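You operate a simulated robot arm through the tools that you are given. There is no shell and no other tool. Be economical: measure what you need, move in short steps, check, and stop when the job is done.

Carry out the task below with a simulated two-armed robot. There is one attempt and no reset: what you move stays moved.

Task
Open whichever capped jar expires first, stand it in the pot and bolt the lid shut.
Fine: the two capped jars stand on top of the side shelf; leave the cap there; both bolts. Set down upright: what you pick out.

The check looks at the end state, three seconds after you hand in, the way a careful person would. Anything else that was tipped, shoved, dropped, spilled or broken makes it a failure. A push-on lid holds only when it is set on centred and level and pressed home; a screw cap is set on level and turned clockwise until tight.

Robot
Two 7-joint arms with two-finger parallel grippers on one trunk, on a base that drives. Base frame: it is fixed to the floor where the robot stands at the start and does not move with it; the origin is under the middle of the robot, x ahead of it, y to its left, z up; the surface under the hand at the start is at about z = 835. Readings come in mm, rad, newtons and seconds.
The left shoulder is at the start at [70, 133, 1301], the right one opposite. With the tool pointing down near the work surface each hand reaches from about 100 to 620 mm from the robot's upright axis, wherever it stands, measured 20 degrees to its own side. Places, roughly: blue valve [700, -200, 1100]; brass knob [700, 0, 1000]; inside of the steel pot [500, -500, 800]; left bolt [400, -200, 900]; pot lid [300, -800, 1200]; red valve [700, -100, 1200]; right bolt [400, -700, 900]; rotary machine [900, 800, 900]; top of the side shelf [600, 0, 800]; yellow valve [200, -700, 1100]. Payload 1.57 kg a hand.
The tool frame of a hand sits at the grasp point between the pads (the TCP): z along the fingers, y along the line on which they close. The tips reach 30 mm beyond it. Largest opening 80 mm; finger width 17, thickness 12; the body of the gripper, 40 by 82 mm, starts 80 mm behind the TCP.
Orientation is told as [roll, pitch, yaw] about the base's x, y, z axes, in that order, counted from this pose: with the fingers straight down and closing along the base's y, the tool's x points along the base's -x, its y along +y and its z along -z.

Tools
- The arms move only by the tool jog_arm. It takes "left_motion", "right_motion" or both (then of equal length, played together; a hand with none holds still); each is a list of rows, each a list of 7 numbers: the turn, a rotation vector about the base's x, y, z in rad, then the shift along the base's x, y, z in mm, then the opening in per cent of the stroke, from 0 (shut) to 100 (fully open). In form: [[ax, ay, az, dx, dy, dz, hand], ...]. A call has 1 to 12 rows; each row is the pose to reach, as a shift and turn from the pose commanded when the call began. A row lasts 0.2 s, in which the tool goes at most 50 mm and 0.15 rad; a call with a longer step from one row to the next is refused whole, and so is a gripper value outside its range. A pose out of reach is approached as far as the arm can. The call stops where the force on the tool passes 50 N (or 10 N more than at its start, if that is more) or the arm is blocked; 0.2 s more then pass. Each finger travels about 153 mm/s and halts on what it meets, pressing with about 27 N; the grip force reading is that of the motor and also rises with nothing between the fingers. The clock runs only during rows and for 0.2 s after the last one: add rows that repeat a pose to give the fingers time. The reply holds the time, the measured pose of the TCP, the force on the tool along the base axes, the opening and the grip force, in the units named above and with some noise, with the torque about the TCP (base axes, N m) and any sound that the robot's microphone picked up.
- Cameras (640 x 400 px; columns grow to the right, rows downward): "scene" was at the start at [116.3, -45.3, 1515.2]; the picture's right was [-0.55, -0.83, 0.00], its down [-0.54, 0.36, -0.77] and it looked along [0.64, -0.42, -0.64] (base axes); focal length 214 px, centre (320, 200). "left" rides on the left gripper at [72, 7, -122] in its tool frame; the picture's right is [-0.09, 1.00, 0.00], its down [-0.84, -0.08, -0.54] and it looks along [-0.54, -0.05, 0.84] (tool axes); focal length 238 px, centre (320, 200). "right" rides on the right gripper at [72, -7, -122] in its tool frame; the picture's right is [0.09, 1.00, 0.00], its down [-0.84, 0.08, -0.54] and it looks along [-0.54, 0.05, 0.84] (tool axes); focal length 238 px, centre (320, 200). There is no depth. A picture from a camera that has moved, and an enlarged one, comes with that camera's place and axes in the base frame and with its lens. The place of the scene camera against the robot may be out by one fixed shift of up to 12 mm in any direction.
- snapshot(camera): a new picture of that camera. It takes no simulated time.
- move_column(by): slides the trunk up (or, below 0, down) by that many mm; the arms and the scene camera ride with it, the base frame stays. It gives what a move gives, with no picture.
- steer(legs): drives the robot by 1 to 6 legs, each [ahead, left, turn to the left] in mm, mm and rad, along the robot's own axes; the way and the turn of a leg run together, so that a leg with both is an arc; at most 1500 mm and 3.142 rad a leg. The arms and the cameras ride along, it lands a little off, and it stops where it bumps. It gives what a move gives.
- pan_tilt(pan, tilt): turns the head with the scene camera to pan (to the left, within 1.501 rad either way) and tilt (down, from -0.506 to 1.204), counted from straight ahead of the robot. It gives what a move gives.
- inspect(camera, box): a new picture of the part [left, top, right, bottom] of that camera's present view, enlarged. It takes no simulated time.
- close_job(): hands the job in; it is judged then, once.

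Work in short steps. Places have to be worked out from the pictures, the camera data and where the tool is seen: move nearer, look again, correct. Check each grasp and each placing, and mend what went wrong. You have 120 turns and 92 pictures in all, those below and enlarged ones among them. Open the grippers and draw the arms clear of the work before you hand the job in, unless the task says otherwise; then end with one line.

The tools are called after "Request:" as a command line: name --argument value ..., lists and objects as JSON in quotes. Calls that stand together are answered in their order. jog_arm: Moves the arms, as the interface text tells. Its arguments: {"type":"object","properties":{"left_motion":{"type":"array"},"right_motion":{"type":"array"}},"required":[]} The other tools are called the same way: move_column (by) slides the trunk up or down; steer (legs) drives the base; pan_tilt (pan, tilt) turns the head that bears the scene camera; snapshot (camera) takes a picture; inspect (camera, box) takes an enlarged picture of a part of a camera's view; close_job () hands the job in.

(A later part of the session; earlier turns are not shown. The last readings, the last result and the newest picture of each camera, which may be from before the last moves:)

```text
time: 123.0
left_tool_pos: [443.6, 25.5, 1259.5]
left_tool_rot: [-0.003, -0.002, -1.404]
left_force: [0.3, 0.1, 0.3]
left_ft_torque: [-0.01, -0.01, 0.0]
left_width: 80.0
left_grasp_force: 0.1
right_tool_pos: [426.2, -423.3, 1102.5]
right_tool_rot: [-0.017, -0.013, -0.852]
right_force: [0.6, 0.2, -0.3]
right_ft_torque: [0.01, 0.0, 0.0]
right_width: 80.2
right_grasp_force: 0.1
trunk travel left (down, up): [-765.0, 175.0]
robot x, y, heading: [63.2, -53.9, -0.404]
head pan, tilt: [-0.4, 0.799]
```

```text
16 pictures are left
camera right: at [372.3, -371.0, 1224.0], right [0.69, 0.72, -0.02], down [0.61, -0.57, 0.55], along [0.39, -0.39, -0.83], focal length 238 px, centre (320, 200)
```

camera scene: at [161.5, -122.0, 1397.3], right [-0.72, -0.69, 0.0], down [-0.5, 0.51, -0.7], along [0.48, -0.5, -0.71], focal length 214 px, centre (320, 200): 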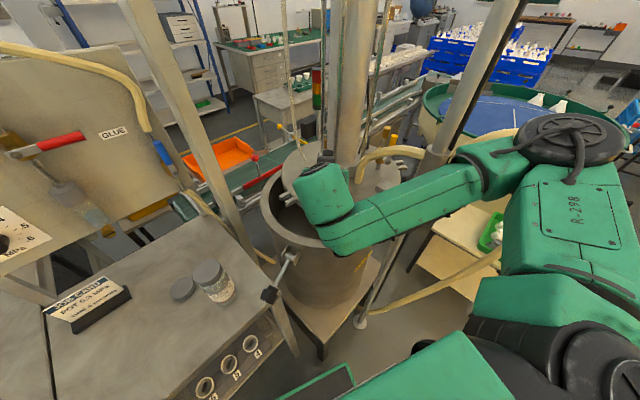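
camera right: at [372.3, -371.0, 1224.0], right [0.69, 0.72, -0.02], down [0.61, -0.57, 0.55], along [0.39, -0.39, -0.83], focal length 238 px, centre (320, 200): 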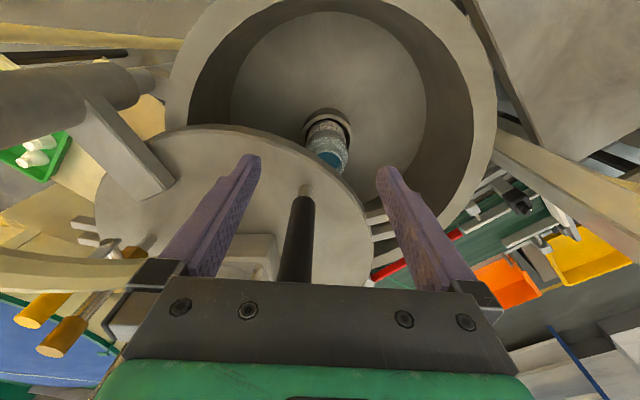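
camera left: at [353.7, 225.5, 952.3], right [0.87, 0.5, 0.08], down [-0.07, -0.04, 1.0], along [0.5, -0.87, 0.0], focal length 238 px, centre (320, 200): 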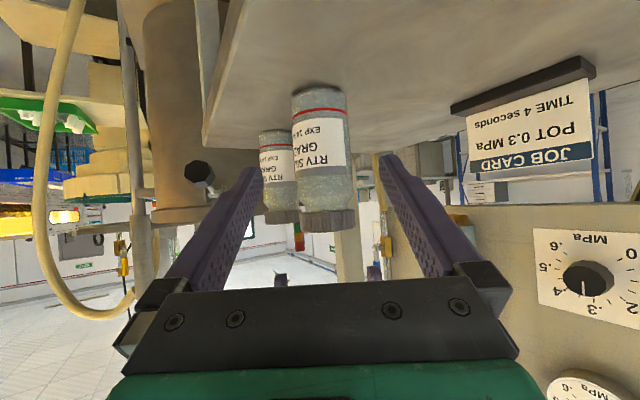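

The handle is further out now, near [456, -477]; the lid coasts easily. I slide the open fingers out over it and close at once.

Request:
jog_arm --right_motion '[[0, 0, 0, 9, -19, 0, 100], [0, 0, 0, 20, -37, 0, 100], [0, 0, 0, 32, -55, 0, 100], [0, 0, 0, 32, -55, 0, 40], [0, 0, 0, 32, -55, 0, 0], [0, 0, 0, 32, -55, 0, 0]]'

Request:
snapshot --camera "right"

```text
time: 124.4
left_tool_pos: [442.8, 25.0, 1259.1]
left_tool_rot: [-0.001, 0.001, -1.402]
left_force: [-0.8, 0.2, 0.9]
left_ft_torque: [-0.03, 0.01, -0.03]
left_width: 80.1
left_grasp_force: 0.2
right_tool_pos: [458.0, -478.8, 1101.5]
right_tool_rot: [-0.012, -0.013, -0.851]
right_force: [1.1, 1.1, -3.0]
right_ft_torque: [1.91, -2.31, -0.01]
right_width: 24.5
right_grasp_force: 36.8
trunk travel left (down, up): [-765.0, 175.0]
robot x, y, heading: [68.8, -52.7, -0.402]
head pan, tilt: [-0.4, 0.799]
```

```text
15 pictures are left
camera right: at [405.0, -426.8, 1223.3], right [0.69, 0.72, -0.01], down [0.61, -0.57, 0.55], along [0.39, -0.39, -0.83], focal length 238 px, centre (320, 200)
```

right: 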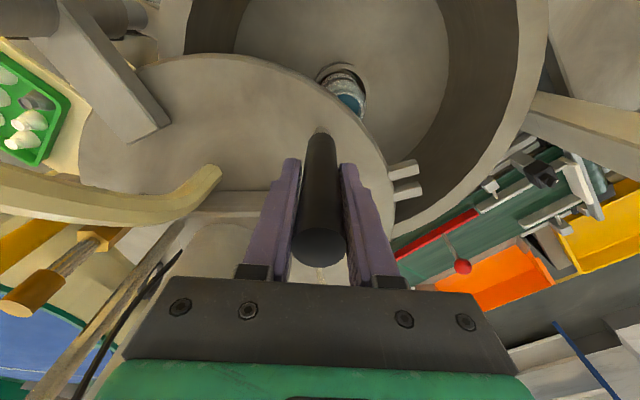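

The handle is gripped (24.5 mm) at [458, -479], θ ≈ 22°. I follow the arc to about 57°, turning the hand with the lid.

Request:
jog_arm --right_motion '[[0, 0, 0.087, -7.3, 17.5, 0, 0], [0, 0, 0.174, -16.6, 34.3, 0, 0], [0, 0, 0.262, -27.4, 50.2, 0, 0], [0, 0, 0.349, -39.5, 65.1, 0, 0], [0, 0, 0.436, -52.8, 78.8, 0, 0], [0, 0, 0.524, -67.3, 91.4, 0, 0], [0, 0, 0.61, -82.9, 102.7, 0, 0]]'

Request:
snapshot --camera "scene"

```text
time: 126.0
left_tool_pos: [443.6, 29.7, 1259.6]
left_tool_rot: [-0.005, -0.006, -1.402]
left_force: [-0.4, -0.3, -1.2]
left_ft_torque: [-0.02, -0.03, 0.03]
left_width: 79.7
left_grasp_force: 0.0
right_tool_pos: [374.8, -371.4, 1101.3]
right_tool_rot: [-0.016, -0.008, -0.241]
right_force: [4.7, 12.0, -5.4]
right_ft_torque: [2.93, -0.44, 0.15]
right_width: 25.1
right_grasp_force: 36.4
trunk travel left (down, up): [-765.0, 175.0]
robot x, y, heading: [67.1, -51.3, -0.405]
head pan, tilt: [-0.4, 0.799]
```

```text
14 pictures are left
camera scene: at [163.8, -122.0, 1396.9], right [-0.72, -0.69, 0.0], down [-0.5, 0.51, -0.7], along [0.48, -0.51, -0.72], focal length 214 px, centre (320, 200)
```

scene: 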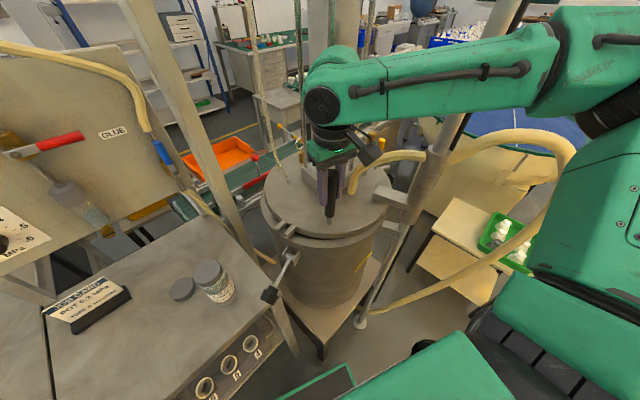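

Nearly closed. I enlarge to see the lid's lugs versus the bolt.

Request:
inspect --camera "scene" --box '[240, 150, 420, 310]'

```text
2.50 times, centred on (330, 230) of scene
camera zoom: at [163.8, -122.0, 1396.9], right [-0.72, -0.69, 0.0], down [-0.5, 0.51, -0.7], along [0.48, -0.51, -0.72], focal length 536 px, centre (295, 125)
```

zoom: 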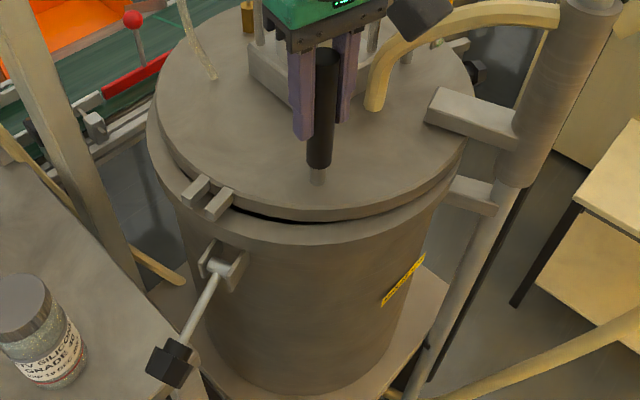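

The lid is near alignment; the lug seems about 5° short of the bolt's clevis. I continue the arc by 5° and look again.

Request:
jog_arm --right_motion '[[0, 0, 0.044, -8, 5.5, 0, 0], [0, 0, 0.087, -16.5, 9.8, 0, 0]]'

Request:
inspect --camera "scene" --box '[240, 150, 420, 310]'

```text
time: 126.6
left_tool_pos: [444.6, 29.5, 1259.8]
left_tool_rot: [-0.004, -0.004, -1.403]
left_force: [-0.5, 0.0, 0.6]
left_ft_torque: [0.01, 0.01, -0.01]
left_width: 80.0
left_grasp_force: 0.0
right_tool_pos: [358.1, -362.3, 1102.2]
right_tool_rot: [-0.018, -0.01, -0.154]
right_force: [6.2, 14.3, -5.0]
right_ft_torque: [2.76, -0.27, 0.23]
right_width: 25.3
right_grasp_force: 36.8
trunk travel left (down, up): [-765.0, 175.0]
robot x, y, heading: [66.9, -50.5, -0.406]
head pan, tilt: [-0.4, 0.799]
```

```text
2.50 times, centred on (330, 230) of scene
camera zoom: at [163.8, -121.9, 1397.0], right [-0.72, -0.69, 0.0], down [-0.5, 0.51, -0.7], along [0.48, -0.51, -0.72], focal length 536 px, centre (295, 125)
```

zoom: 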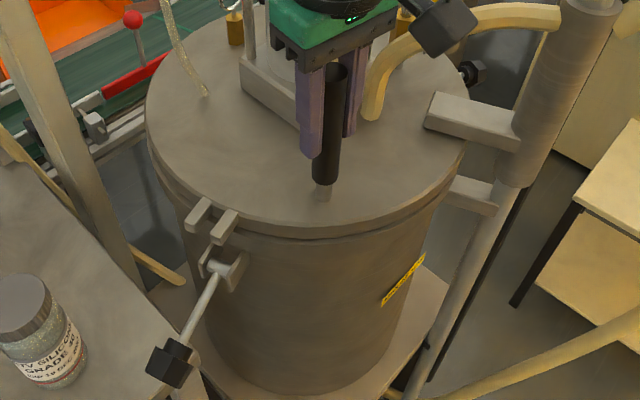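

The lid is now concentric and its slot lines up with the left bolt. I keep holding the handle with the right hand. The left hand will swing up the left bolt, whose knob is near [369, -179, 911]. I bring the left hand above it, with its closing axis parallel to the hinge.

Request:
jog_arm --left_motion '[[0, 0, 0.05, -8, -22, -10, 100], [0, 0, 0.1, -16, -44, -25, 100], [0, 0, 0.15, -24, -66, -45, 100], [0, 0, 0.21, -32, -88, -65, 100], [0, 0, 0.21, -40, -110, -90, 100], [0, 0, 0.21, -48, -132, -115, 100], [0, 0, 0.21, -56, -154, -140, 100], [0, 0, 0.21, -64, -176, -165, 100], [0, 0, 0.21, -70, -195, -195, 100], [0, 0, 0.21, -76, -208, -230, 100]]'

Request:
snapshot --camera "left"

```text
time: 128.8
left_tool_pos: [371.1, -181.8, 1027.7]
left_tool_rot: [-0.006, -0.003, -1.194]
left_force: [0.7, 0.4, 0.6]
left_ft_torque: [0.02, 0.01, -0.01]
left_width: 79.9
left_grasp_force: 0.1
right_tool_pos: [361.6, -362.9, 1103.2]
right_tool_rot: [-0.017, -0.01, -0.156]
right_force: [7.0, 13.7, -4.4]
right_ft_torque: [2.75, -0.43, -0.04]
right_width: 24.6
right_grasp_force: 36.4
trunk travel left (down, up): [-765.0, 175.0]
robot x, y, heading: [69.6, -52.6, -0.407]
head pan, tilt: [-0.4, 0.799]
```

```text
11 pictures are left
camera left: at [349.9, -111.1, 1150.6], right [0.96, 0.28, 0.0], down [0.24, -0.8, 0.55], along [0.15, -0.52, -0.84], focal length 238 px, centre (320, 200)
```

left: 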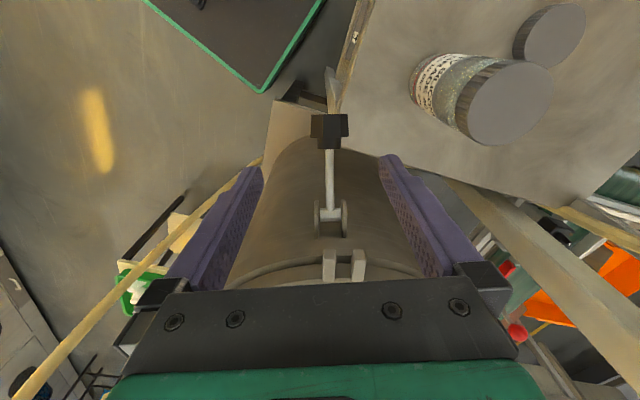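

The rod points straight at the slot, but the slot is about 10 mm (2°) short. I nudge the handle 2° further and lower the left hand around the knob at [378, -177].

Request:
jog_arm --right_motion '[[0, 0, 0.02, -3.4, 1.8, 0, 0], [0, 0, 0.035, -6.8, 3.6, 0, 0], [0, 0, 0.035, -6.8, 3.6, 0, 0], [0, 0, 0.035, -6.8, 3.6, 0, 0], [0, 0, 0.035, -6.8, 3.6, 0, 0]]' --left_motion '[[0, 0, 0, 4, 3, -20, 100], [0, 0, -0.04, 7, 5, -45, 100], [0, 0, -0.04, 7, 5, -70, 100], [0, 0, -0.04, 7, 5, -92, 100], [0, 0, -0.04, 7, 5, -108, 100]]'

Request:
snapshot --camera "left"

```text
time: 130.0
left_tool_pos: [377.8, -174.4, 920.7]
left_tool_rot: [-0.005, -0.003, -1.233]
left_force: [0.2, 0.1, -1.1]
left_ft_torque: [0.05, 0.01, 0.02]
left_width: 79.8
left_grasp_force: 0.1
right_tool_pos: [354.1, -359.5, 1102.0]
right_tool_rot: [-0.017, -0.009, -0.122]
right_force: [6.1, 16.3, -11.4]
right_ft_torque: [2.53, -0.8, -0.14]
right_width: 24.8
right_grasp_force: 36.3
trunk travel left (down, up): [-765.0, 175.0]
robot x, y, heading: [66.1, -51.4, -0.401]
head pan, tilt: [-0.4, 0.799]
```

```text
10 pictures are left
camera left: at [360.0, -104.7, 1042.3], right [0.97, 0.24, 0.0], down [0.21, -0.81, 0.54], along [0.13, -0.53, -0.84], focal length 238 px, centre (320, 200)
```

left: 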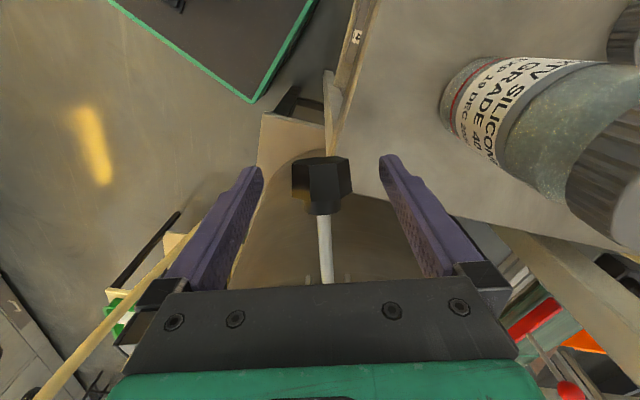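

The knob sits right at the TCP. I close the left hand and swing the bolt up along its arc to about 67°.

Request:
jog_arm --left_motion '[[0, 0, 0, 0, 0, 0, 50], [0, 0, 0, 0, 0, 0, 0], [0, 0, 0, 0, 0, 0, 0], [0, 0, 0, 1.3, -3.8, 19, 0], [0, 0, 0, 3.8, -10.9, 37.5, 0], [0, 0, 0, 7.2, -20.8, 54, 0], [0, 0, 0, 11.4, -33, 69, 0], [0, 0, 0, 16.7, -48.2, 81, 0], [0, 0, 0, 22.2, -64.3, 90, 0]]'

Request:
inspect --camera "scene" --box '[240, 150, 420, 290]'

```text
time: 132.0
left_tool_pos: [399.1, -240.7, 1010.7]
left_tool_rot: [-0.007, -0.004, -1.235]
left_force: [0.3, 0.1, -0.4]
left_ft_torque: [0.0, -0.02, 0.0]
left_width: 0.1
left_grasp_force: 21.4
right_tool_pos: [355.6, -360.8, 1101.4]
right_tool_rot: [-0.016, -0.01, -0.119]
right_force: [9.2, 12.9, -7.4]
right_ft_torque: [2.82, 0.08, 0.1]
right_width: 24.8
right_grasp_force: 37.1
trunk travel left (down, up): [-765.0, 175.0]
robot x, y, heading: [64.0, -49.1, -0.408]
head pan, tilt: [-0.4, 0.799]
```

```text
2.86 times, centred on (330, 220) of scene
camera zoom: at [167.9, -124.1, 1396.7], right [-0.72, -0.69, 0.0], down [-0.5, 0.52, -0.7], along [0.48, -0.5, -0.72], focal length 613 px, centre (291, 143)
```

zoom: 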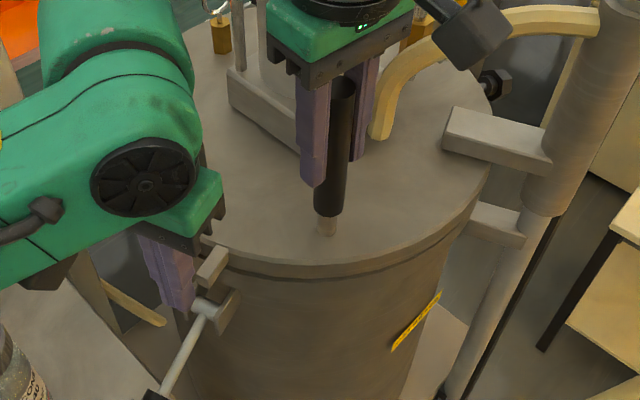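

The left fingers closed above the knob: re-triangulating puts the knob lower, near [385, -192, 860] with the clevis at [408, -272, 918]. I go back out, open, and descend to z = 884 so the tips straddle the knob just above shelf level.

Request:
jog_arm --left_motion '[[0, 0, 0, -7, 24, 0, 0], [0, 0, 0, -14, 48, 0, 100], [0, 0, 0, -14, 48, 0, 100], [0, 0, 0, -14, 48, -30, 100], [0, 0, 0, -14, 48, -60, 100], [0, 0, 0, -14, 48, -90, 100], [0, 0, 0, -14, 48, -112, 100], [0, 0, 0, -14, 48, -126, 100]]'

Request:
snapshot --camera "left"

```text
time: 133.8
left_tool_pos: [384.6, -191.6, 884.2]
left_tool_rot: [-0.004, -0.002, -1.235]
left_force: [0.6, -0.6, -0.4]
left_ft_torque: [0.02, -0.02, 0.03]
left_width: 80.3
left_grasp_force: 0.0
right_tool_pos: [355.5, -359.9, 1101.6]
right_tool_rot: [-0.017, -0.009, -0.12]
right_force: [6.9, 12.5, -4.4]
right_ft_torque: [2.69, -0.06, 0.03]
right_width: 25.1
right_grasp_force: 36.7
trunk travel left (down, up): [-765.0, 175.0]
robot x, y, heading: [64.4, -52.6, -0.407]
head pan, tilt: [-0.4, 0.799]
```

```text
8 pictures are left
camera left: at [367.3, -121.2, 1006.4], right [0.97, 0.24, 0.0], down [0.21, -0.81, 0.54], along [0.13, -0.53, -0.84], focal length 238 px, centre (320, 200)
```

left: 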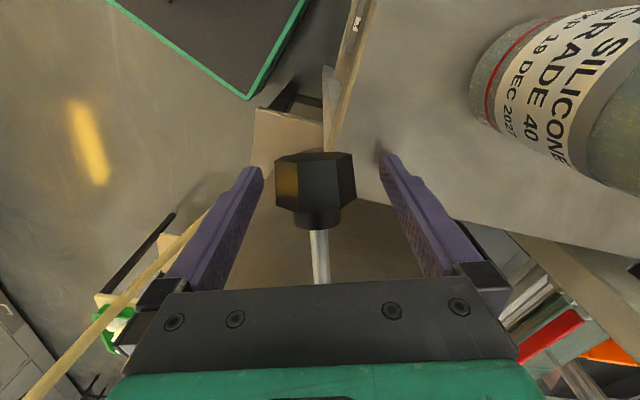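

Comparing the three left views, the knob is best at [380, -184, 888]. I shift 8 mm to centre on it, close, and swing up along the arc to about 62°.

Request:
jog_arm --left_motion '[[0, 0, 0, -4, 7, 0, 100], [0, 0, 0, -4, 7, 0, 40], [0, 0, 0, -4, 7, 0, 0], [0, 0, 0, -4, 7, 0, 0], [0, 0, 0, -5.2, 10.6, 16.5, 0], [0, 0, 0, -5.4, 11.5, 33.4, 0], [0, 0, 0, -4.8, 9.5, 50.2, 0], [0, 0, 0, -3.3, 4.8, 66.3, 0], [0, 0, 0, -1, -2.5, 81.4, 0], [0, 0, 0, 2.2, -12.3, 95, 0], [0, 0, 0, 5.9, -24, 106.4, 0], [0, 0, 0, 10.2, -37.6, 115.6, 0]]'

Request:
inspect --camera "scene" --box '[240, 150, 420, 290]'

```text
time: 136.4
left_tool_pos: [394.5, -228.2, 1000.3]
left_tool_rot: [-0.001, 0.0, -1.232]
left_force: [4.8, 17.7, -4.2]
left_ft_torque: [1.12, 0.33, -0.02]
left_width: 41.5
left_grasp_force: 44.5
right_tool_pos: [353.5, -359.1, 1101.5]
right_tool_rot: [-0.021, -0.007, -0.121]
right_force: [1.6, 3.2, -4.8]
right_ft_torque: [2.72, -1.47, -0.17]
right_width: 25.1
right_grasp_force: 36.4
trunk travel left (down, up): [-765.0, 175.0]
robot x, y, heading: [65.1, -52.2, -0.405]
head pan, tilt: [-0.4, 0.799]
```

```text
2.86 times, centred on (330, 220) of scene
camera zoom: at [166.1, -122.2, 1396.9], right [-0.72, -0.69, 0.0], down [-0.5, 0.51, -0.7], along [0.48, -0.51, -0.72], focal length 613 px, centre (291, 143)
```

zoom: 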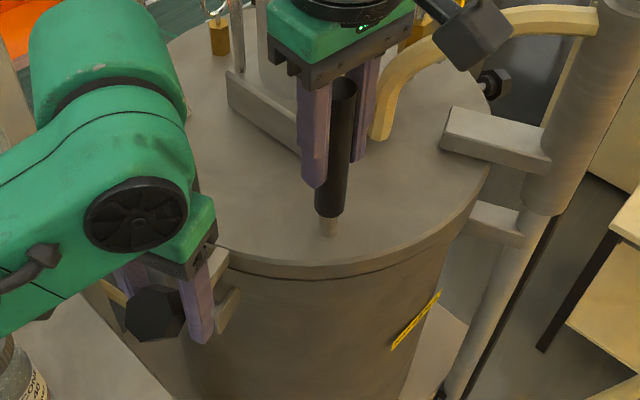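

The knob is gripped and swinging. I continue to about 76° with a slightly larger radius and check the force.

Request:
jog_arm --left_motion '[[0, 0, 0, 1, -4, 7, 0], [0, 0, 0, 4, -14, 11, 0], [0, 0, 0, 7, -22, 13, 0]]'

Request:
snapshot --camera "left"

```text
time: 137.2
left_tool_pos: [401.6, -249.9, 1014.2]
left_tool_rot: [-0.001, -0.003, -1.235]
left_force: [7.6, 15.6, -1.3]
left_ft_torque: [1.05, 0.23, 0.02]
left_width: 40.8
left_grasp_force: 45.0
right_tool_pos: [354.0, -357.5, 1102.1]
right_tool_rot: [-0.019, -0.006, -0.12]
right_force: [-1.5, 3.7, -5.3]
right_ft_torque: [2.75, -0.15, -0.04]
right_width: 25.5
right_grasp_force: 36.4
trunk travel left (down, up): [-765.0, 175.0]
robot x, y, heading: [71.4, -53.3, -0.406]
head pan, tilt: [-0.4, 0.799]
```

```text
6 pictures are left
camera left: at [384.4, -179.3, 1136.8], right [0.97, 0.24, 0.0], down [0.2, -0.81, 0.55], along [0.13, -0.53, -0.84], focal length 238 px, centre (320, 200)
```

left: 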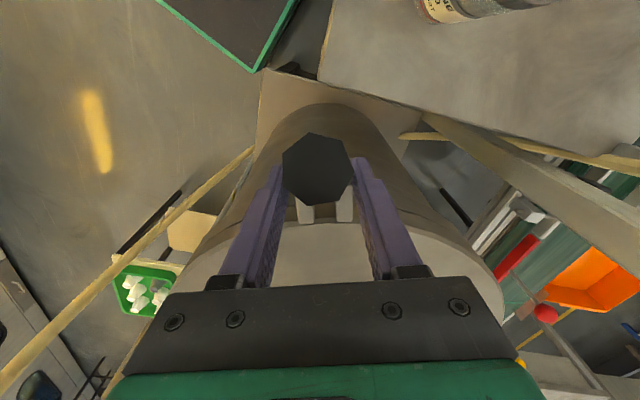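

The knob is nearly upright, with its rod in line with the slot. I release the lid handle and lift the right hand clear, then swing the bolt fully upright.

Request:
jog_arm --right_motion '[[0, 0, 0, 0, 0, 0, 50], [0, 0, 0, 0, 0, 0, 100], [0, 0, 0, 0, 0, 25, 100], [0, 0, 0, 0, 0, 60, 100], [0, 0, 0, 0, 0, 100, 100], [0, 0, 0, -30, -20, 110, 100], [0, 0, 0, -60, -40, 110, 100], [0, 0, 0, -90, -50, 110, 100]]'

Request:
jog_arm --left_motion '[[0, 0, 0, 2, -6, 2, 0], [0, 0, 0, 4, -12, 3, 0], [0, 0, 0, 6, -18, 3, 0], [0, 0, 0, 7, -23, 3, 0]]'

```text
time: 139.0
left_tool_pos: [403.1, -250.1, 1013.7]
left_tool_rot: [-0.002, -0.005, -1.231]
left_force: [14.6, 11.7, 17.4]
left_ft_torque: [0.42, -0.47, 0.02]
left_width: 40.5
left_grasp_force: 44.9
right_tool_pos: [265.1, -408.4, 1213.6]
right_tool_rot: [-0.02, -0.011, -0.121]
right_force: [0.2, 0.5, -0.3]
right_ft_torque: [-0.01, -0.02, -0.01]
right_width: 80.1
right_grasp_force: 0.0
trunk travel left (down, up): [-765.0, 175.0]
robot x, y, heading: [67.8, -51.3, -0.405]
head pan, tilt: [-0.4, 0.799]
```

```text
time: 140.0
left_tool_pos: [405.7, -274.7, 1016.8]
left_tool_rot: [-0.007, -0.001, -1.239]
left_force: [-1.7, 13.0, -0.7]
left_ft_torque: [0.63, 0.07, 0.07]
left_width: 0.2
left_grasp_force: 21.1
right_tool_pos: [264.6, -410.0, 1213.6]
right_tool_rot: [-0.02, -0.01, -0.12]
right_force: [1.1, -0.4, 0.8]
right_ft_torque: [0.01, 0.0, -0.04]
right_width: 79.9
right_grasp_force: 0.0
trunk travel left (down, up): [-765.0, 175.0]
robot x, y, heading: [66.5, -50.3, -0.405]
head pan, tilt: [-0.4, 0.799]
```

The left grip slipped off the knob at the end. I check where the bolt is.

Request:
snapshot --camera "left"

```text
5 pictures are left
camera left: at [389.2, -204.8, 1139.0], right [0.97, 0.24, -0.01], down [0.2, -0.81, 0.54], along [0.12, -0.53, -0.84], focal length 238 px, centre (320, 200)
```

left: 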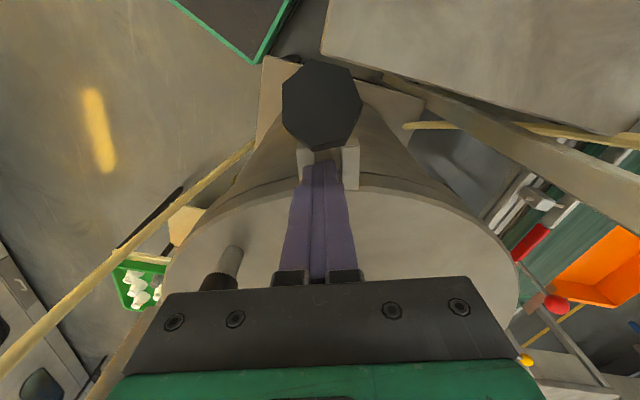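

The knob rests at about 68°, stopped against the lug prongs, so the lid is likely not fully down. I press down on the handle top with the closed right fingers.

Request:
jog_arm --left_motion '[[0, 0, 0, 0, 0, 20, 0], [0, 0, 0, 0, 0, 40, 0], [0, 0, 0, 0, 0, 60, 0], [0, 0, 0, 0, 20, 60, 0], [0, 0, 0, -6, 43, 60, 50], [0, 0, 0, -10, 43, 60, 100], [0, 0, 0, -10, 43, 60, 100], [0, 0, 0, -10, 43, 60, 100], [0, 0, 0, -10, 43, 60, 100], [0, 0, 0, -10, 43, 60, 100]]' --right_motion '[[0, 0, 0, 30, 17, 0, 0], [0, 0, 0, 60, 34, 0, 0], [0, 0, 0, 90, 51, 0, 0], [0, 0, 0, 90, 51, -10, 0], [0, 0, 0, 90, 51, -20, 0], [0, 0, 0, 90, 51, -30, 0], [0, 0, 0, 90, 51, -36, 0], [0, 0, 0, 90, 51, -40, 0], [0, 0, 0, 90, 51, -44, 0], [0, 0, 0, 90, 51, -48, 0]]'

```text
time: 141.8
left_tool_pos: [393.7, -230.2, 1078.7]
left_tool_rot: [0.0, -0.004, -1.233]
left_force: [0.4, -0.2, -0.3]
left_ft_torque: [0.0, 0.01, 0.02]
left_width: 80.0
left_grasp_force: 0.0
right_tool_pos: [352.0, -360.6, 1180.2]
right_tool_rot: [-0.022, -0.037, -0.12]
right_force: [-1.6, -2.2, 22.5]
right_ft_torque: [0.09, 0.19, -0.24]
right_width: 0.0
right_grasp_force: 21.3
trunk travel left (down, up): [-765.0, 175.0]
robot x, y, heading: [71.2, -50.8, -0.404]
head pan, tilt: [-0.4, 0.799]
stopped in row 9 (right hand): the force on the tool passed its limit at 57 N (the readings are from after the stop); the commanded pose is now the measured one
```

The lid is already firmly down (the handle top is rigid at about 57 N). The bolt hinge simply has friction and the grip slipped. I push the knob inward to upright with the closed left fingers from outside, keeping the right hand on the lid handle.

Request:
jog_arm --left_motion '[[0, 0, 0, -7, 25, 0, 50], [0, 0, 0, -14.7, 48.7, 0, 0], [0, 0, 0, -14.7, 48.7, -25, 0], [0, 0, 0, -14.7, 48.7, -51, 0], [0, 0, 0, -11.1, 37.3, -51, 0], [0, 0, 0, -7.4, 25.8, -51, 0], [0, 0, 0, -4.4, 16.3, -51, 0], [0, 0, 0, -1.7, 7.7, -51, 0], [0, 0, 0, 0.8, 0.1, -51, 0], [0, 0, 0, 2.9, -6.6, -51, 0], [0, 0, 0, 4.7, -12.3, -51, 0], [0, 0, 0, 5.9, -16.1, -51, 0]]'

Request:
inspect --camera "scene" --box '[250, 150, 410, 270]'

```text
time: 144.4
left_tool_pos: [397.5, -247.1, 1027.6]
left_tool_rot: [0.001, -0.004, -1.235]
left_force: [-0.2, -0.3, -0.7]
left_ft_torque: [-0.03, -0.02, 0.0]
left_width: 0.0
left_grasp_force: 21.3
right_tool_pos: [351.1, -360.4, 1179.6]
right_tool_rot: [-0.022, -0.034, -0.121]
right_force: [0.0, -5.2, 46.4]
right_ft_torque: [0.06, 0.33, 0.27]
right_width: 0.0
right_grasp_force: 20.8
trunk travel left (down, up): [-765.0, 175.0]
robot x, y, heading: [67.5, -49.9, -0.406]
head pan, tilt: [-0.4, 0.799]
```

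```text
3.33 times, centred on (330, 210) of scene
camera zoom: at [158.7, -123.6, 1397.5], right [-0.72, -0.69, 0.0], down [-0.49, 0.52, -0.7], along [0.49, -0.5, -0.71], focal length 715 px, centre (287, 167)
```

zoom: 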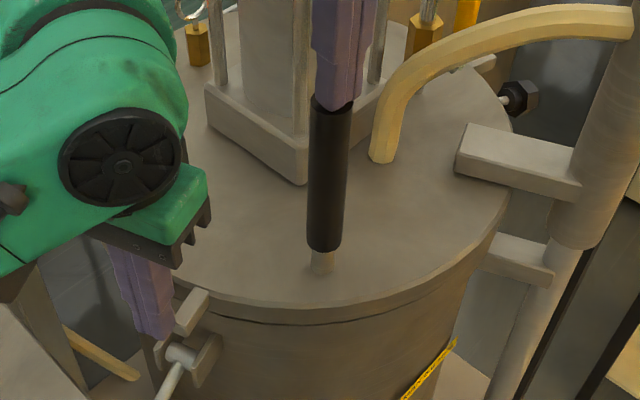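

The bolt had actually fallen back: its hinge is free, and the grip slipped because the knob couldn't pivot in the pads. This time I will tilt the hand along with the swing. First I move the right hand away and set the left hand back over the knob with a 0.35 rad inward tilt.

Request:
jog_arm --left_motion '[[0, 0, 0, -5, 20, 20, 0], [0, 0, 0, -10, 40, 20, 40], [-0.1, -0.031, 0, -15, 60, 20, 100], [-0.2, -0.063, 0, -19.5, 70, 10, 100], [-0.334, -0.105, 0, -19.5, 70, -20, 100], [-0.334, -0.105, 0, -19.5, 70, -60, 100], [-0.334, -0.105, 0, -19.5, 70, -100, 100], [-0.334, -0.105, 0, -19.5, 70, -125, 100], [-0.334, -0.105, 0, -19.5, 70, -142, 100], [-0.334, -0.105, 0, -19.5, 70, -142, 40], [-0.334, -0.105, 0, -19.5, 70, -142, 0], [-0.334, -0.105, 0, -19.5, 70, -142, 0]]' --right_motion '[[0, 0, 0, 0, 0, 15, 0], [0, 0, 0, 0, 0, 35, 0], [0, 0, 0, -30, -20, 35, 0], [0, 0, 0, -60, -40, 35, 0], [0, 0, 0, -90, -50, 35, 0], [0, 0, 0, -90, -50, 35, 0], [0, 0, 0, -90, -50, 35, 0], [0, 0, 0, -90, -50, 35, 0], [0, 0, 0, -90, -50, 35, 0], [0, 0, 0, -90, -50, 35, 0], [0, 0, 0, -90, -50, 35, 0], [0, 0, 0, -90, -50, 35, 0]]'

```text
time: 147.0
left_tool_pos: [379.6, -180.3, 884.4]
left_tool_rot: [-0.014, -0.35, -1.236]
left_force: [-11.4, -3.7, -2.9]
left_ft_torque: [0.22, -0.2, -0.78]
left_width: 41.5
left_grasp_force: 45.5
left hand out of reach, approached as far as the arm can: row 5
right_tool_pos: [259.9, -412.8, 1213.2]
right_tool_rot: [-0.019, -0.028, -0.119]
right_force: [0.9, 0.1, 0.0]
right_ft_torque: [0.01, 0.01, 0.0]
right_width: 0.0
right_grasp_force: 21.5
trunk travel left (down, up): [-765.0, 175.0]
robot x, y, heading: [63.1, -53.5, -0.408]
head pan, tilt: [-0.4, 0.799]
```

Gripped (41.5 mm) with the inward tilt. I swing up along the arc, rotating the hand with it.

Request:
jog_arm --left_motion '[[0.055, 0.0175, 0, -1.1, 3.5, 16.5, 0], [0.11, 0.035, 0, -1.4, 4.5, 33.4, 0], [0.166, 0.0525, 0, -0.8, 2.5, 50.2, 0], [0.221, 0.07, 0, 0.7, -2.2, 66.3, 0], [0.277, 0.0875, 0, 3, -9.5, 81.4, 0], [0.332, 0.105, 0, 6.2, -19.3, 95, 0], [0.387, 0.122, 0, 9.9, -31, 106.4, 0], [0.443, 0.14, 0, 14.2, -44.6, 115.6, 0], [0.498, 0.157, 0, 18.9, -59.4, 122.3, 0], [0.554, 0.175, 0, 23.9, -75.1, 126, 0], [0.61, 0.192, 0, 29, -91.2, 127, 0], [0.668, 0.21, 0, 31.6, -99.4, 126.3, 0]]'

```text
time: 149.6
left_tool_pos: [410.6, -277.0, 1011.8]
left_tool_rot: [0.014, 0.339, -1.231]
left_force: [-12.1, 7.3, 6.4]
left_ft_torque: [-0.09, -0.54, -0.07]
left_width: 41.5
left_grasp_force: 44.5
right_tool_pos: [259.4, -406.9, 1214.2]
right_tool_rot: [-0.024, -0.033, -0.118]
right_force: [0.3, 0.0, 0.4]
right_ft_torque: [-0.03, 0.0, 0.01]
right_width: 0.1
right_grasp_force: 21.1
trunk travel left (down, up): [-765.0, 175.0]
robot x, y, heading: [66.2, -53.7, -0.404]
head pan, tilt: [-0.4, 0.799]
```

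The knob is still held at the top of the swing. I check with the left camera.

Request:
snapshot --camera "left"

```text
3 pictures are left
camera left: at [406.0, -249.2, 1152.5], right [0.97, 0.25, -0.02], down [0.24, -0.94, 0.23], along [0.04, -0.23, -0.97], focal length 238 px, centre (320, 200)
```

left: 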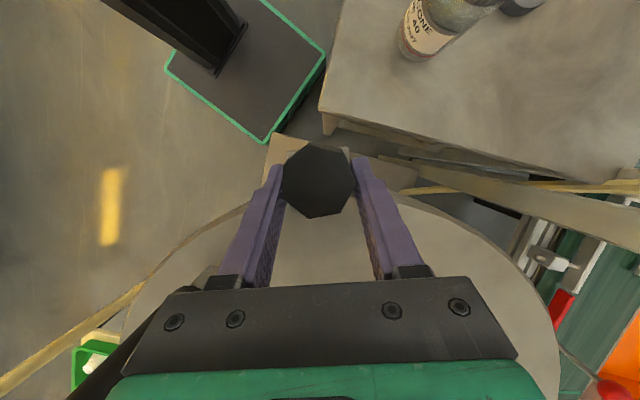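

The knob is upright over its clevis. I bring the hand back to vertical at the same spot and turn the knob clockwise to tighten.

Request:
jog_arm --left_motion '[[-0.11, -0.035, 0, 0, 0, 0, 0], [-0.22, -0.07, 0, 0, 1, 1, 0], [-0.325, -0.102, 0, -1, 3, 2, 0], [-0.325, -0.102, 0, -1, 3, 2, 0]]'

Request:
jog_arm --left_motion '[[0, 0, -0.14, 0, 0, 0, 0], [0, 0, -0.28, 0, 0, 0, 0], [0, 0, -0.42, 0, 0, 0, 0], [0, 0, -0.56, 0, 0, 0, 0], [0, 0, -0.7, 0, 0, 0, 0], [0, 0, -0.84, 0, 0, 0, 0], [0, 0, -0.98, 0, 0, 0, 0]]'

```text
time: 150.6
left_tool_pos: [409.1, -274.5, 1012.2]
left_tool_rot: [-0.002, 0.007, -1.237]
left_force: [-11.2, 8.3, -3.6]
left_ft_torque: [0.32, 0.3, -0.33]
left_width: 39.7
left_grasp_force: 45.1
right_tool_pos: [260.8, -410.2, 1212.3]
right_tool_rot: [-0.023, -0.032, -0.117]
right_force: [0.3, -0.6, 0.2]
right_ft_torque: [-0.01, -0.02, 0.0]
right_width: 0.1
right_grasp_force: 21.7
trunk travel left (down, up): [-765.0, 175.0]
robot x, y, heading: [66.9, -46.5, -0.407]
head pan, tilt: [-0.4, 0.799]
```

```text
time: 151.4
left_tool_pos: [400.7, -267.8, 1014.2]
left_tool_rot: [-0.01, 0.018, -1.627]
left_force: [-25.5, 17.1, 10.4]
left_ft_torque: [0.77, 0.39, 1.07]
left_width: 36.0
left_grasp_force: 42.9
right_tool_pos: [255.5, -405.9, 1215.4]
right_tool_rot: [-0.024, -0.037, -0.118]
right_force: [1.0, 0.2, -0.2]
right_ft_torque: [-0.03, 0.0, 0.02]
right_width: 0.0
right_grasp_force: 21.0
trunk travel left (down, up): [-765.0, 175.0]
robot x, y, heading: [65.1, -51.4, -0.412]
head pan, tilt: [-0.4, 0.799]
stopped in row 4 (left hand): the force on the tool passed its limit at 53 N (the readings are from after the stop); the commanded pose is now the measured one
```

It resists turning (about 1 N·m) and the grip is creeping, so the knob is at its stop. I release and lift, and check that the bolt stays upright.

Request:
jog_arm --left_motion '[[0, 0, 0, 3, -3, 0, 0], [0, 0, 0, 3, -3, 0, 50], [0, 0, 0, 3, -3, 0, 100], [0, 0, 0, 3, -3, 0, 100], [0, 0, 0, 3, -3, 30, 100], [0, 0, 0, 3, -3, 70, 100], [0, 0, 0, 0, 20, 100, 100], [0, 0, 0, -3, 50, 130, 100], [0, 0, 0, -3, 80, 150, 100]]'

Request:
inspect --camera "scene" --box '[250, 120, 420, 300]'

```text
time: 152.2
left_tool_pos: [397.4, -267.8, 1012.8]
left_tool_rot: [-0.02, 0.02, -1.636]
left_force: [-30.1, 26.3, 15.4]
left_ft_torque: [0.21, -0.08, 0.63]
left_width: 51.5
left_grasp_force: 0.0
right_tool_pos: [253.5, -401.8, 1217.0]
right_tool_rot: [-0.028, -0.037, -0.119]
right_force: [0.4, -0.1, -0.1]
right_ft_torque: [0.02, -0.01, -0.02]
right_width: 0.0
right_grasp_force: 21.4
trunk travel left (down, up): [-765.0, 175.0]
robot x, y, heading: [64.8, -48.8, -0.404]
head pan, tilt: [-0.4, 0.799]
stopped in row 3 (left hand): the force on the tool passed its limit at 55 N (the readings are from after the stop); the commanded pose is now the measured one
```

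```text
2.22 times, centred on (335, 210) of scene
camera zoom: at [150.5, -115.5, 1398.5], right [-0.72, -0.69, 0.0], down [-0.49, 0.51, -0.71], along [0.49, -0.51, -0.71], focal length 477 px, centre (287, 178)
```

zoom: 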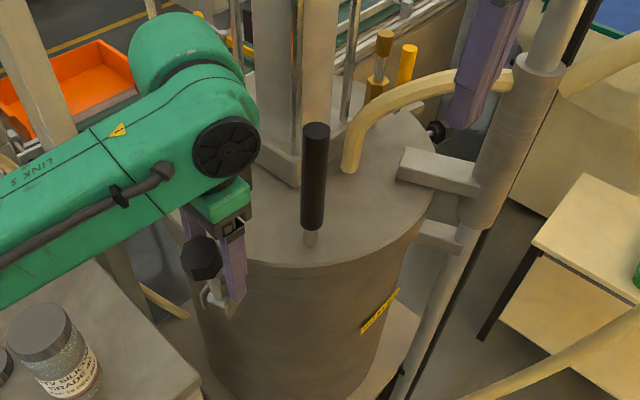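

The bolt is about 80° up, but the opening left fingers are pressing on something. I ease the hand along the push direction, open fully, and lift.

Request:
jog_arm --left_motion '[[0, 0, 0, -4, 3, 3, 80], [0, 0, 0, -7, 5, 8, 100], [0, 0, 0, -7, 5, 20, 100], [0, 0, 0, -7, 5, 40, 100], [0, 0, 0, -7, 5, 70, 100], [0, 0, 0, -7, 5, 90, 100]]'

```text
time: 153.6
left_tool_pos: [402.7, -270.5, 1100.3]
left_tool_rot: [-0.023, 0.023, -1.63]
left_force: [0.2, 0.0, -0.5]
left_ft_torque: [-0.01, -0.01, 0.0]
left_width: 79.8
left_grasp_force: 0.1
right_tool_pos: [264.2, -409.7, 1212.7]
right_tool_rot: [-0.021, -0.029, -0.119]
right_force: [-0.7, -0.8, -0.4]
right_ft_torque: [-0.01, -0.01, -0.03]
right_width: 0.1
right_grasp_force: 21.1
trunk travel left (down, up): [-765.0, 175.0]
robot x, y, heading: [62.2, -50.6, -0.405]
head pan, tilt: [-0.4, 0.799]
```

Free. Instead of spending a picture, I sweep the closed fingers in from outside at knob height: if the bolt is still up this pushes it home, and the force will tell.

Request:
jog_arm --left_motion '[[0, 0, 0, -7, 27, 0, 50], [0, 0, 0, -14, 54, 0, 0], [0, 0, 0, -20.7, 79.5, 0, 0], [0, 0, 0, -20.7, 79.5, -35, 0], [0, 0, 0, -20.7, 79.5, -72, 0], [0, 0, 0, -17, 68, -72, 0], [0, 0, 0, -13.4, 56.6, -72, 0], [0, 0, 0, -10.4, 47, -72, 0], [0, 0, 0, -8, 39.5, -72, 0], [0, 0, 0, -6, 33, -72, 0], [0, 0, 0, -4, 27, -72, 0], [0, 0, 0, -2.5, 22, -72, 0]]'

```text
time: 156.2
left_tool_pos: [397.1, -238.3, 1027.4]
left_tool_rot: [-0.025, 0.023, -1.63]
left_force: [-14.9, 33.9, -9.1]
left_ft_torque: [-0.14, -0.01, 0.28]
left_width: 0.0
left_grasp_force: 21.0
right_tool_pos: [260.2, -401.6, 1215.7]
right_tool_rot: [-0.029, -0.032, -0.116]
right_force: [0.2, 0.3, -0.1]
right_ft_torque: [0.0, 0.03, 0.0]
right_width: 0.0
right_grasp_force: 21.1
trunk travel left (down, up): [-765.0, 175.0]
robot x, y, heading: [62.8, -51.2, -0.405]
head pan, tilt: [-0.4, 0.799]
```

Firm contact (34 N) where the upright knob should be, so the left bolt stands up in its slot. I regrip it from above at the original yaw to feel whether the knob can be tightened.

Request:
jog_arm --left_motion '[[0, 0, 0, -2, 8, 0, 0], [0, 0, 0.1, -2, 8, 40, 50], [0, 0, 0.2, 0, 0, 75, 100], [0, 0, 0.3, 5, -15, 75, 100], [0, 0, 0.395, 9, -28, 75, 100], [0, 0, 0.395, 9, -28, 45, 100], [0, 0, 0.395, 9, -28, 15, 100], [0, 0, 0.395, 9, -28, -8, 100], [0, 0, 0.395, 9, -28, -8, 40], [0, 0, 0.395, 9, -28, -8, 0], [0, 0, 0.395, 9, -28, -8, 0]]'

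```text
time: 158.6
left_tool_pos: [409.9, -275.3, 1017.9]
left_tool_rot: [-0.025, 0.025, -1.234]
left_force: [-1.3, 6.7, -5.5]
left_ft_torque: [0.69, -0.01, 0.06]
left_width: 39.5
left_grasp_force: 45.3
right_tool_pos: [263.9, -410.6, 1213.8]
right_tool_rot: [-0.021, -0.028, -0.118]
right_force: [-1.0, -0.5, -0.1]
right_ft_torque: [0.01, -0.02, 0.01]
right_width: 0.3
right_grasp_force: 21.2
trunk travel left (down, up): [-765.0, 175.0]
robot x, y, heading: [66.3, -50.5, -0.404]
head pan, tilt: [-0.4, 0.799]
```

The grip is slightly inboard of the knob's centre. I recentre 8 mm outward, close, and turn clockwise.

Request:
jog_arm --left_motion '[[0, 0, 0, 0, 0, 0, 70], [0, 0, 0, -3, 8, 0, 80], [0, 0, 0, -3, 8, 0, 0], [0, 0, 0, -3, 8, 0, 0], [0, 0, 0, -3, 8, 0, 0], [0, 0, -0.1, -3, 8, 0, 0], [0, 0, -0.2, -3, 8, 0, 0], [0, 0, -0.3, -3, 8, 0, 0], [0, 0, -0.4, -3, 8, 0, 0]]'

```text
time: 160.6
left_tool_pos: [406.9, -267.7, 1018.6]
left_tool_rot: [-0.024, 0.025, -1.637]
left_force: [4.4, 3.1, -0.5]
left_ft_torque: [0.18, -0.86, 0.82]
left_width: 42.0
left_grasp_force: 44.9
right_tool_pos: [265.4, -409.7, 1213.0]
right_tool_rot: [-0.021, -0.028, -0.117]
right_force: [0.0, -0.1, -0.9]
right_ft_torque: [-0.02, 0.01, 0.01]
right_width: 0.0
right_grasp_force: 20.8
trunk travel left (down, up): [-765.0, 175.0]
robot x, y, heading: [64.0, -49.6, -0.402]
head pan, tilt: [-0.4, 0.799]
```

It turned 0.4 rad with a steady grip, so the knob may really be threading. I keep turning clockwise.

Request:
jog_arm --left_motion '[[0, 0, -0.12, 0, 0, 0, 0], [0, 0, -0.24, 0, 0, 0, 0], [0, 0, -0.36, 0, 0, 0, 0], [0, 0, -0.48, 0, 0, 0, 0], [0, 0, -0.6, 0, 0, 0, 0], [0, 0, -0.72, 0, 0, 0, 0]]'

```text
time: 161.6
left_tool_pos: [422.0, -241.8, 1018.3]
left_tool_rot: [-0.019, 0.049, -2.032]
left_force: [6.9, 51.3, 2.4]
left_ft_torque: [-0.86, 0.16, -0.17]
left_width: 0.0
left_grasp_force: 21.2
right_tool_pos: [270.2, -393.0, 1217.5]
right_tool_rot: [-0.038, -0.027, -0.114]
right_force: [1.2, 0.6, -0.1]
right_ft_torque: [-0.01, 0.01, -0.01]
right_width: 0.4
right_grasp_force: 21.0
trunk travel left (down, up): [-765.0, 175.0]
robot x, y, heading: [65.5, -48.3, -0.403]
head pan, tilt: [-0.4, 0.799]
stopped in row 4 (left hand): the force on the tool passed its limit at 207 N (the readings are from after the stop); the commanded pose is now the measured one
```

The knob does not turn and the grip squirted off, so it is a swing bolt, already at its stop. I raise the left hand clear and use a picture to check the bolt.

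Request:
jog_arm --left_motion '[[0, 0, 0, 0, 6, 5, 0], [0, 0, 0, 0, 8, 30, 0], [0, 0, 0, 0, 8, 70, 0], [0, 0, 0, 0, 30, 110, 0], [0, 0, 0.14, 0, 70, 130, 0], [0, 0, 0.28, 0, 110, 150, 0], [0, 0, 0.42, 0, 150, 160, 0], [0, 0, 0.56, 0, 190, 170, 0]]'

Request:
inspect --camera "scene" --box '[230, 110, 430, 290]'

```text
time: 163.4
left_tool_pos: [415.2, -67.6, 1188.9]
left_tool_rot: [-0.02, 0.048, -1.475]
left_force: [0.2, 0.2, -0.8]
left_ft_torque: [-0.01, -0.03, -0.01]
left_width: 0.0
left_grasp_force: 21.5
right_tool_pos: [263.6, -406.9, 1213.6]
right_tool_rot: [-0.024, -0.027, -0.116]
right_force: [0.3, 0.0, 0.3]
right_ft_torque: [-0.05, 0.0, -0.01]
right_width: 0.0
right_grasp_force: 21.5
trunk travel left (down, up): [-765.0, 175.0]
robot x, y, heading: [68.2, -50.7, -0.4]
head pan, tilt: [-0.4, 0.799]
```

```text
2.22 times, centred on (330, 200) of scene
camera zoom: at [163.5, -121.7, 1397.0], right [-0.72, -0.69, 0.0], down [-0.5, 0.51, -0.7], along [0.48, -0.5, -0.72], focal length 477 px, centre (298, 200)
```

zoom: 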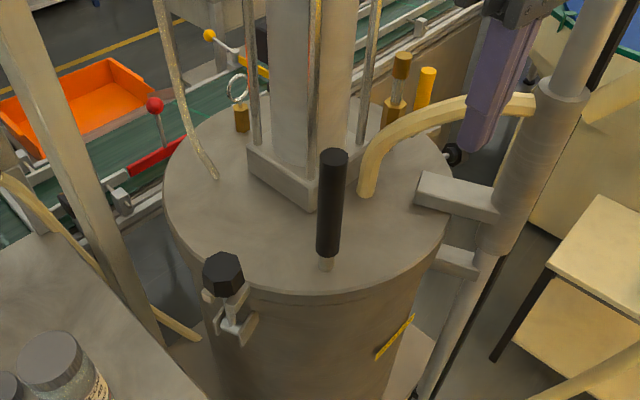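

The left bolt now stands upright in its slot over the lug. The right bolt's knob triangulates to about [398, -738, 885], which can only be reached from the other side of the post. I stow the left hand, then back off, straighten, move right, and come forward to about [-60, -540].

Request:
jog_arm --left_motion '[[0, 0, 0, 5, 30, 0, 0], [0, 0, 0, 10, 60, 0, 0], [0, 0, 0, 18, 95, 0, 0], [0, 0, 0, 25, 130, 0, 0]]'

Request:
steer --legs '[[-300, 0, 0], [0, 0, 0.4], [0, -606, 0]]'

```text
time: 164.4
left_tool_pos: [437.7, 59.9, 1189.3]
left_tool_rot: [-0.019, 0.048, -1.48]
left_force: [0.0, -0.3, -0.1]
left_ft_torque: [-0.04, 0.0, 0.0]
left_width: 0.0
left_grasp_force: 21.5
right_tool_pos: [262.9, -409.5, 1212.6]
right_tool_rot: [-0.023, -0.031, -0.117]
right_force: [-0.2, 0.2, 0.1]
right_ft_torque: [-0.01, -0.01, 0.04]
right_width: 0.0
right_grasp_force: 21.0
trunk travel left (down, up): [-765.0, 175.0]
robot x, y, heading: [65.4, -51.3, -0.402]
head pan, tilt: [-0.4, 0.799]
```

```text
time: 169.8
left_tool_pos: [88.0, -129.1, 1189.4]
left_tool_rot: [-0.019, 0.05, -1.084]
left_force: [-0.4, -0.2, -0.2]
left_ft_torque: [-0.01, 0.0, 0.01]
left_width: 0.0
left_grasp_force: 21.0
right_tool_pos: [106.7, -620.4, 1211.7]
right_tool_rot: [0.008, -0.043, 0.295]
right_force: [0.2, 0.4, -0.1]
right_ft_torque: [0.03, 0.0, 0.02]
right_width: 0.0
right_grasp_force: 21.8
trunk travel left (down, up): [-765.0, 175.0]
robot x, y, heading: [-215.1, -378.2, -0.009]
head pan, tilt: [-0.4, 0.799]
stopped in leg 3: the force on the tool passed its limit at 100 N (the readings are from after the stop); the commanded pose is now the measured one
```

The right hand touched something near [107, -620, 1212], probably the hose loop. I back off left and use the last picture to see this side.

Request:
steer --legs '[[0, 60, 0]]'

Request:
pan_tilt --pan -0.55 --tilt 0.6

Request:
snapshot --camera "scene"

```text
time: 170.8
left_tool_pos: [88.2, -81.3, 1190.8]
left_tool_rot: [-0.018, 0.058, -1.082]
left_force: [0.7, 0.1, 0.1]
left_ft_torque: [0.04, -0.01, 0.02]
left_width: 0.3
left_grasp_force: 22.0
right_tool_pos: [107.2, -570.1, 1209.3]
right_tool_rot: [0.019, -0.045, 0.294]
right_force: [0.1, -1.0, -0.2]
right_ft_torque: [0.05, -0.01, -0.04]
right_width: 0.0
right_grasp_force: 21.8
trunk travel left (down, up): [-765.0, 175.0]
robot x, y, heading: [-213.0, -314.7, -0.003]
head pan, tilt: [-0.4, 0.799]
```

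```text
time: 171.5
left_tool_pos: [88.1, -73.0, 1189.9]
left_tool_rot: [-0.02, 0.05, -1.081]
left_force: [-0.5, -0.2, -0.5]
left_ft_torque: [-0.02, 0.04, -0.04]
left_width: 0.0
left_grasp_force: 21.5
right_tool_pos: [106.5, -563.2, 1211.2]
right_tool_rot: [0.011, -0.042, 0.293]
right_force: [0.1, 0.1, 0.8]
right_ft_torque: [0.0, -0.01, -0.02]
right_width: 0.0
right_grasp_force: 21.9
trunk travel left (down, up): [-765.0, 175.0]
robot x, y, heading: [-213.2, -316.2, -0.007]
head pan, tilt: [-0.55, 0.6]
```

```text
0 pictures are left
camera scene: at [-94.4, -361.4, 1413.7], right [-0.53, -0.85, 0.0], down [-0.48, 0.3, -0.82], along [0.7, -0.43, -0.57], focal length 214 px, centre (320, 200)
```

scene: 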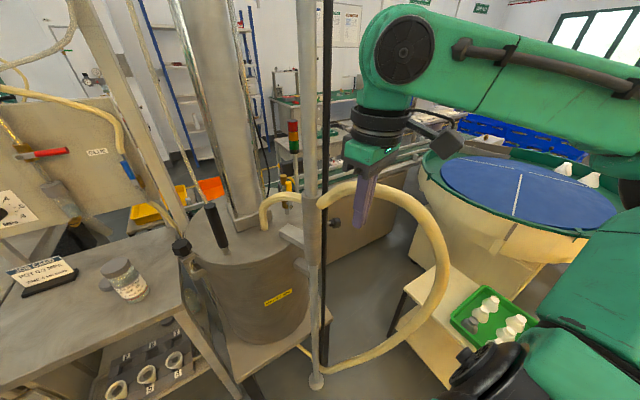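

This shows the hose loop standing on the post's near side (x 0–254, y -560 to -690, up to z ≈ 1200). The right bolt's knob triangulates again to [400, -735, 885]. I go around the loop: back off, move right, turn left 0.7 rad, then come in along y ≈ -820.

Request:
steer --legs '[[-250, 0, 0], [0, -505, 0], [0, 0, 0.7]]'

```text
time: 177.7
left_tool_pos: [-394.3, -432.4, 1189.1]
left_tool_rot: [-0.018, 0.053, -0.376]
left_force: [0.2, 0.7, -0.4]
left_ft_torque: [-0.01, -0.03, -0.01]
left_width: 0.0
left_grasp_force: 20.8
right_tool_pos: [-61.1, -793.3, 1212.6]
right_tool_rot: [0.015, -0.042, 0.998]
right_force: [-0.2, 0.2, 0.3]
right_ft_torque: [0.02, 0.01, 0.01]
right_width: 0.0
right_grasp_force: 21.9
trunk travel left (down, up): [-765.0, 175.0]
robot x, y, heading: [-467.8, -811.7, 0.694]
head pan, tilt: [-0.55, 0.6]
```

All clear. I come in sideways-forward to about [-95, -814].

Request:
steer --legs '[[285, -240, 0]]'

```text
time: 179.9
left_tool_pos: [-49.0, -410.2, 1192.1]
left_tool_rot: [-0.01, 0.046, -0.583]
left_force: [0.1, -0.4, 0.7]
left_ft_torque: [0.0, -0.01, 0.0]
left_width: 0.1
left_grasp_force: 21.5
right_tool_pos: [202.1, -831.1, 1213.0]
right_tool_rot: [0.01, -0.047, 0.791]
right_force: [0.8, 0.1, 0.0]
right_ft_torque: [-0.03, 0.02, 0.0]
right_width: 0.0
right_grasp_force: 21.1
trunk travel left (down, up): [-765.0, 175.0]
robot x, y, heading: [-196.4, -766.8, 0.498]
head pan, tilt: [-0.55, 0.6]
stopped in leg 1: the robot was blocked; the commanded pose is now the measured one
```

The base was blocked on its right side. From here the knob is still within reach (about 490 mm from the shoulder), so I ease 15 mm away from the obstacle and work from this spot.

Request:
steer --legs '[[0, 18, 0]]'

```text
time: 180.7
left_tool_pos: [-51.4, -398.3, 1191.4]
left_tool_rot: [-0.012, 0.054, -0.584]
left_force: [1.3, 0.7, 0.5]
left_ft_torque: [0.04, 0.05, 0.01]
left_width: 0.0
left_grasp_force: 21.4
right_tool_pos: [199.5, -819.2, 1210.7]
right_tool_rot: [0.019, -0.042, 0.792]
right_force: [1.0, -1.1, 0.6]
right_ft_torque: [-0.01, 0.03, 0.0]
right_width: 0.0
right_grasp_force: 21.2
trunk travel left (down, up): [-765.0, 175.0]
robot x, y, heading: [-204.6, -751.9, 0.494]
head pan, tilt: [-0.55, 0.6]
```

I bring the right hand above the right knob with its closing axis parallel to that hinge (yaw 1.34), fingers open.

Request:
jog_arm --right_motion '[[0, 0, 0.07, 25, 10, -5, 100], [0, 0, 0.14, 50, 19, -15, 100], [0, 0, 0.21, 75, 29, -30, 100], [0, 0, 0.28, 100, 38, -50, 100], [0, 0, 0.35, 125, 48, -70, 100], [0, 0, 0.42, 150, 57, -90, 100], [0, 0, 0.49, 175, 67, -115, 100], [0, 0, 0.55, 198.5, 76, -140, 100]]'

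```text
time: 182.4
left_tool_pos: [-53.7, -393.0, 1191.2]
left_tool_rot: [-0.014, 0.05, -0.583]
left_force: [0.7, 0.0, 0.0]
left_ft_torque: [-0.02, 0.03, 0.02]
left_width: 0.1
left_grasp_force: 21.5
right_tool_pos: [397.3, -739.3, 1070.4]
right_tool_rot: [0.015, -0.042, 1.344]
right_force: [0.8, -0.3, 0.1]
right_ft_torque: [-0.01, 0.04, 0.03]
right_width: 80.3
right_grasp_force: 0.2
trunk travel left (down, up): [-765.0, 175.0]
robot x, y, heading: [-203.2, -752.8, 0.497]
head pan, tilt: [-0.55, 0.6]
```

In position. I tilt inward 0.31 rad, descend to knob height, and close to feel for the knob.

Request:
jog_arm --right_motion '[[0.1, -0.024, 0, 0, -2, -20, 100], [0.2, -0.047, 0, 0, -3, -45, 100], [0.302, -0.071, 0, 0.7, -3.7, -75, 100], [0.302, -0.071, 0, 0.7, -3.7, -105, 100], [0.302, -0.071, 0, 0.7, -3.7, -135, 100], [0.302, -0.071, 0, 0.7, -3.7, -162, 100], [0.302, -0.071, 0, 0.7, -3.7, -186, 100], [0.302, -0.071, 0, 0.7, -3.7, -186, 50], [0.302, -0.071, 0, 0.7, -3.7, -186, 0], [0.302, -0.071, 0, 0.7, -3.7, -186, 0]]'

```text
time: 184.7
left_tool_pos: [-56.1, -393.3, 1190.1]
left_tool_rot: [-0.012, 0.05, -0.584]
left_force: [-0.5, -0.4, 0.7]
left_ft_torque: [0.01, -0.02, -0.04]
left_width: 0.2
left_grasp_force: 20.6
right_tool_pos: [395.4, -743.0, 885.9]
right_tool_rot: [0.012, -0.353, 1.342]
right_force: [-2.5, 1.2, -1.7]
right_ft_torque: [-0.26, 0.01, -0.13]
right_width: 41.4
right_grasp_force: 44.6
trunk travel left (down, up): [-765.0, 175.0]
robot x, y, heading: [-207.5, -750.5, 0.491]
head pan, tilt: [-0.55, 0.6]
```

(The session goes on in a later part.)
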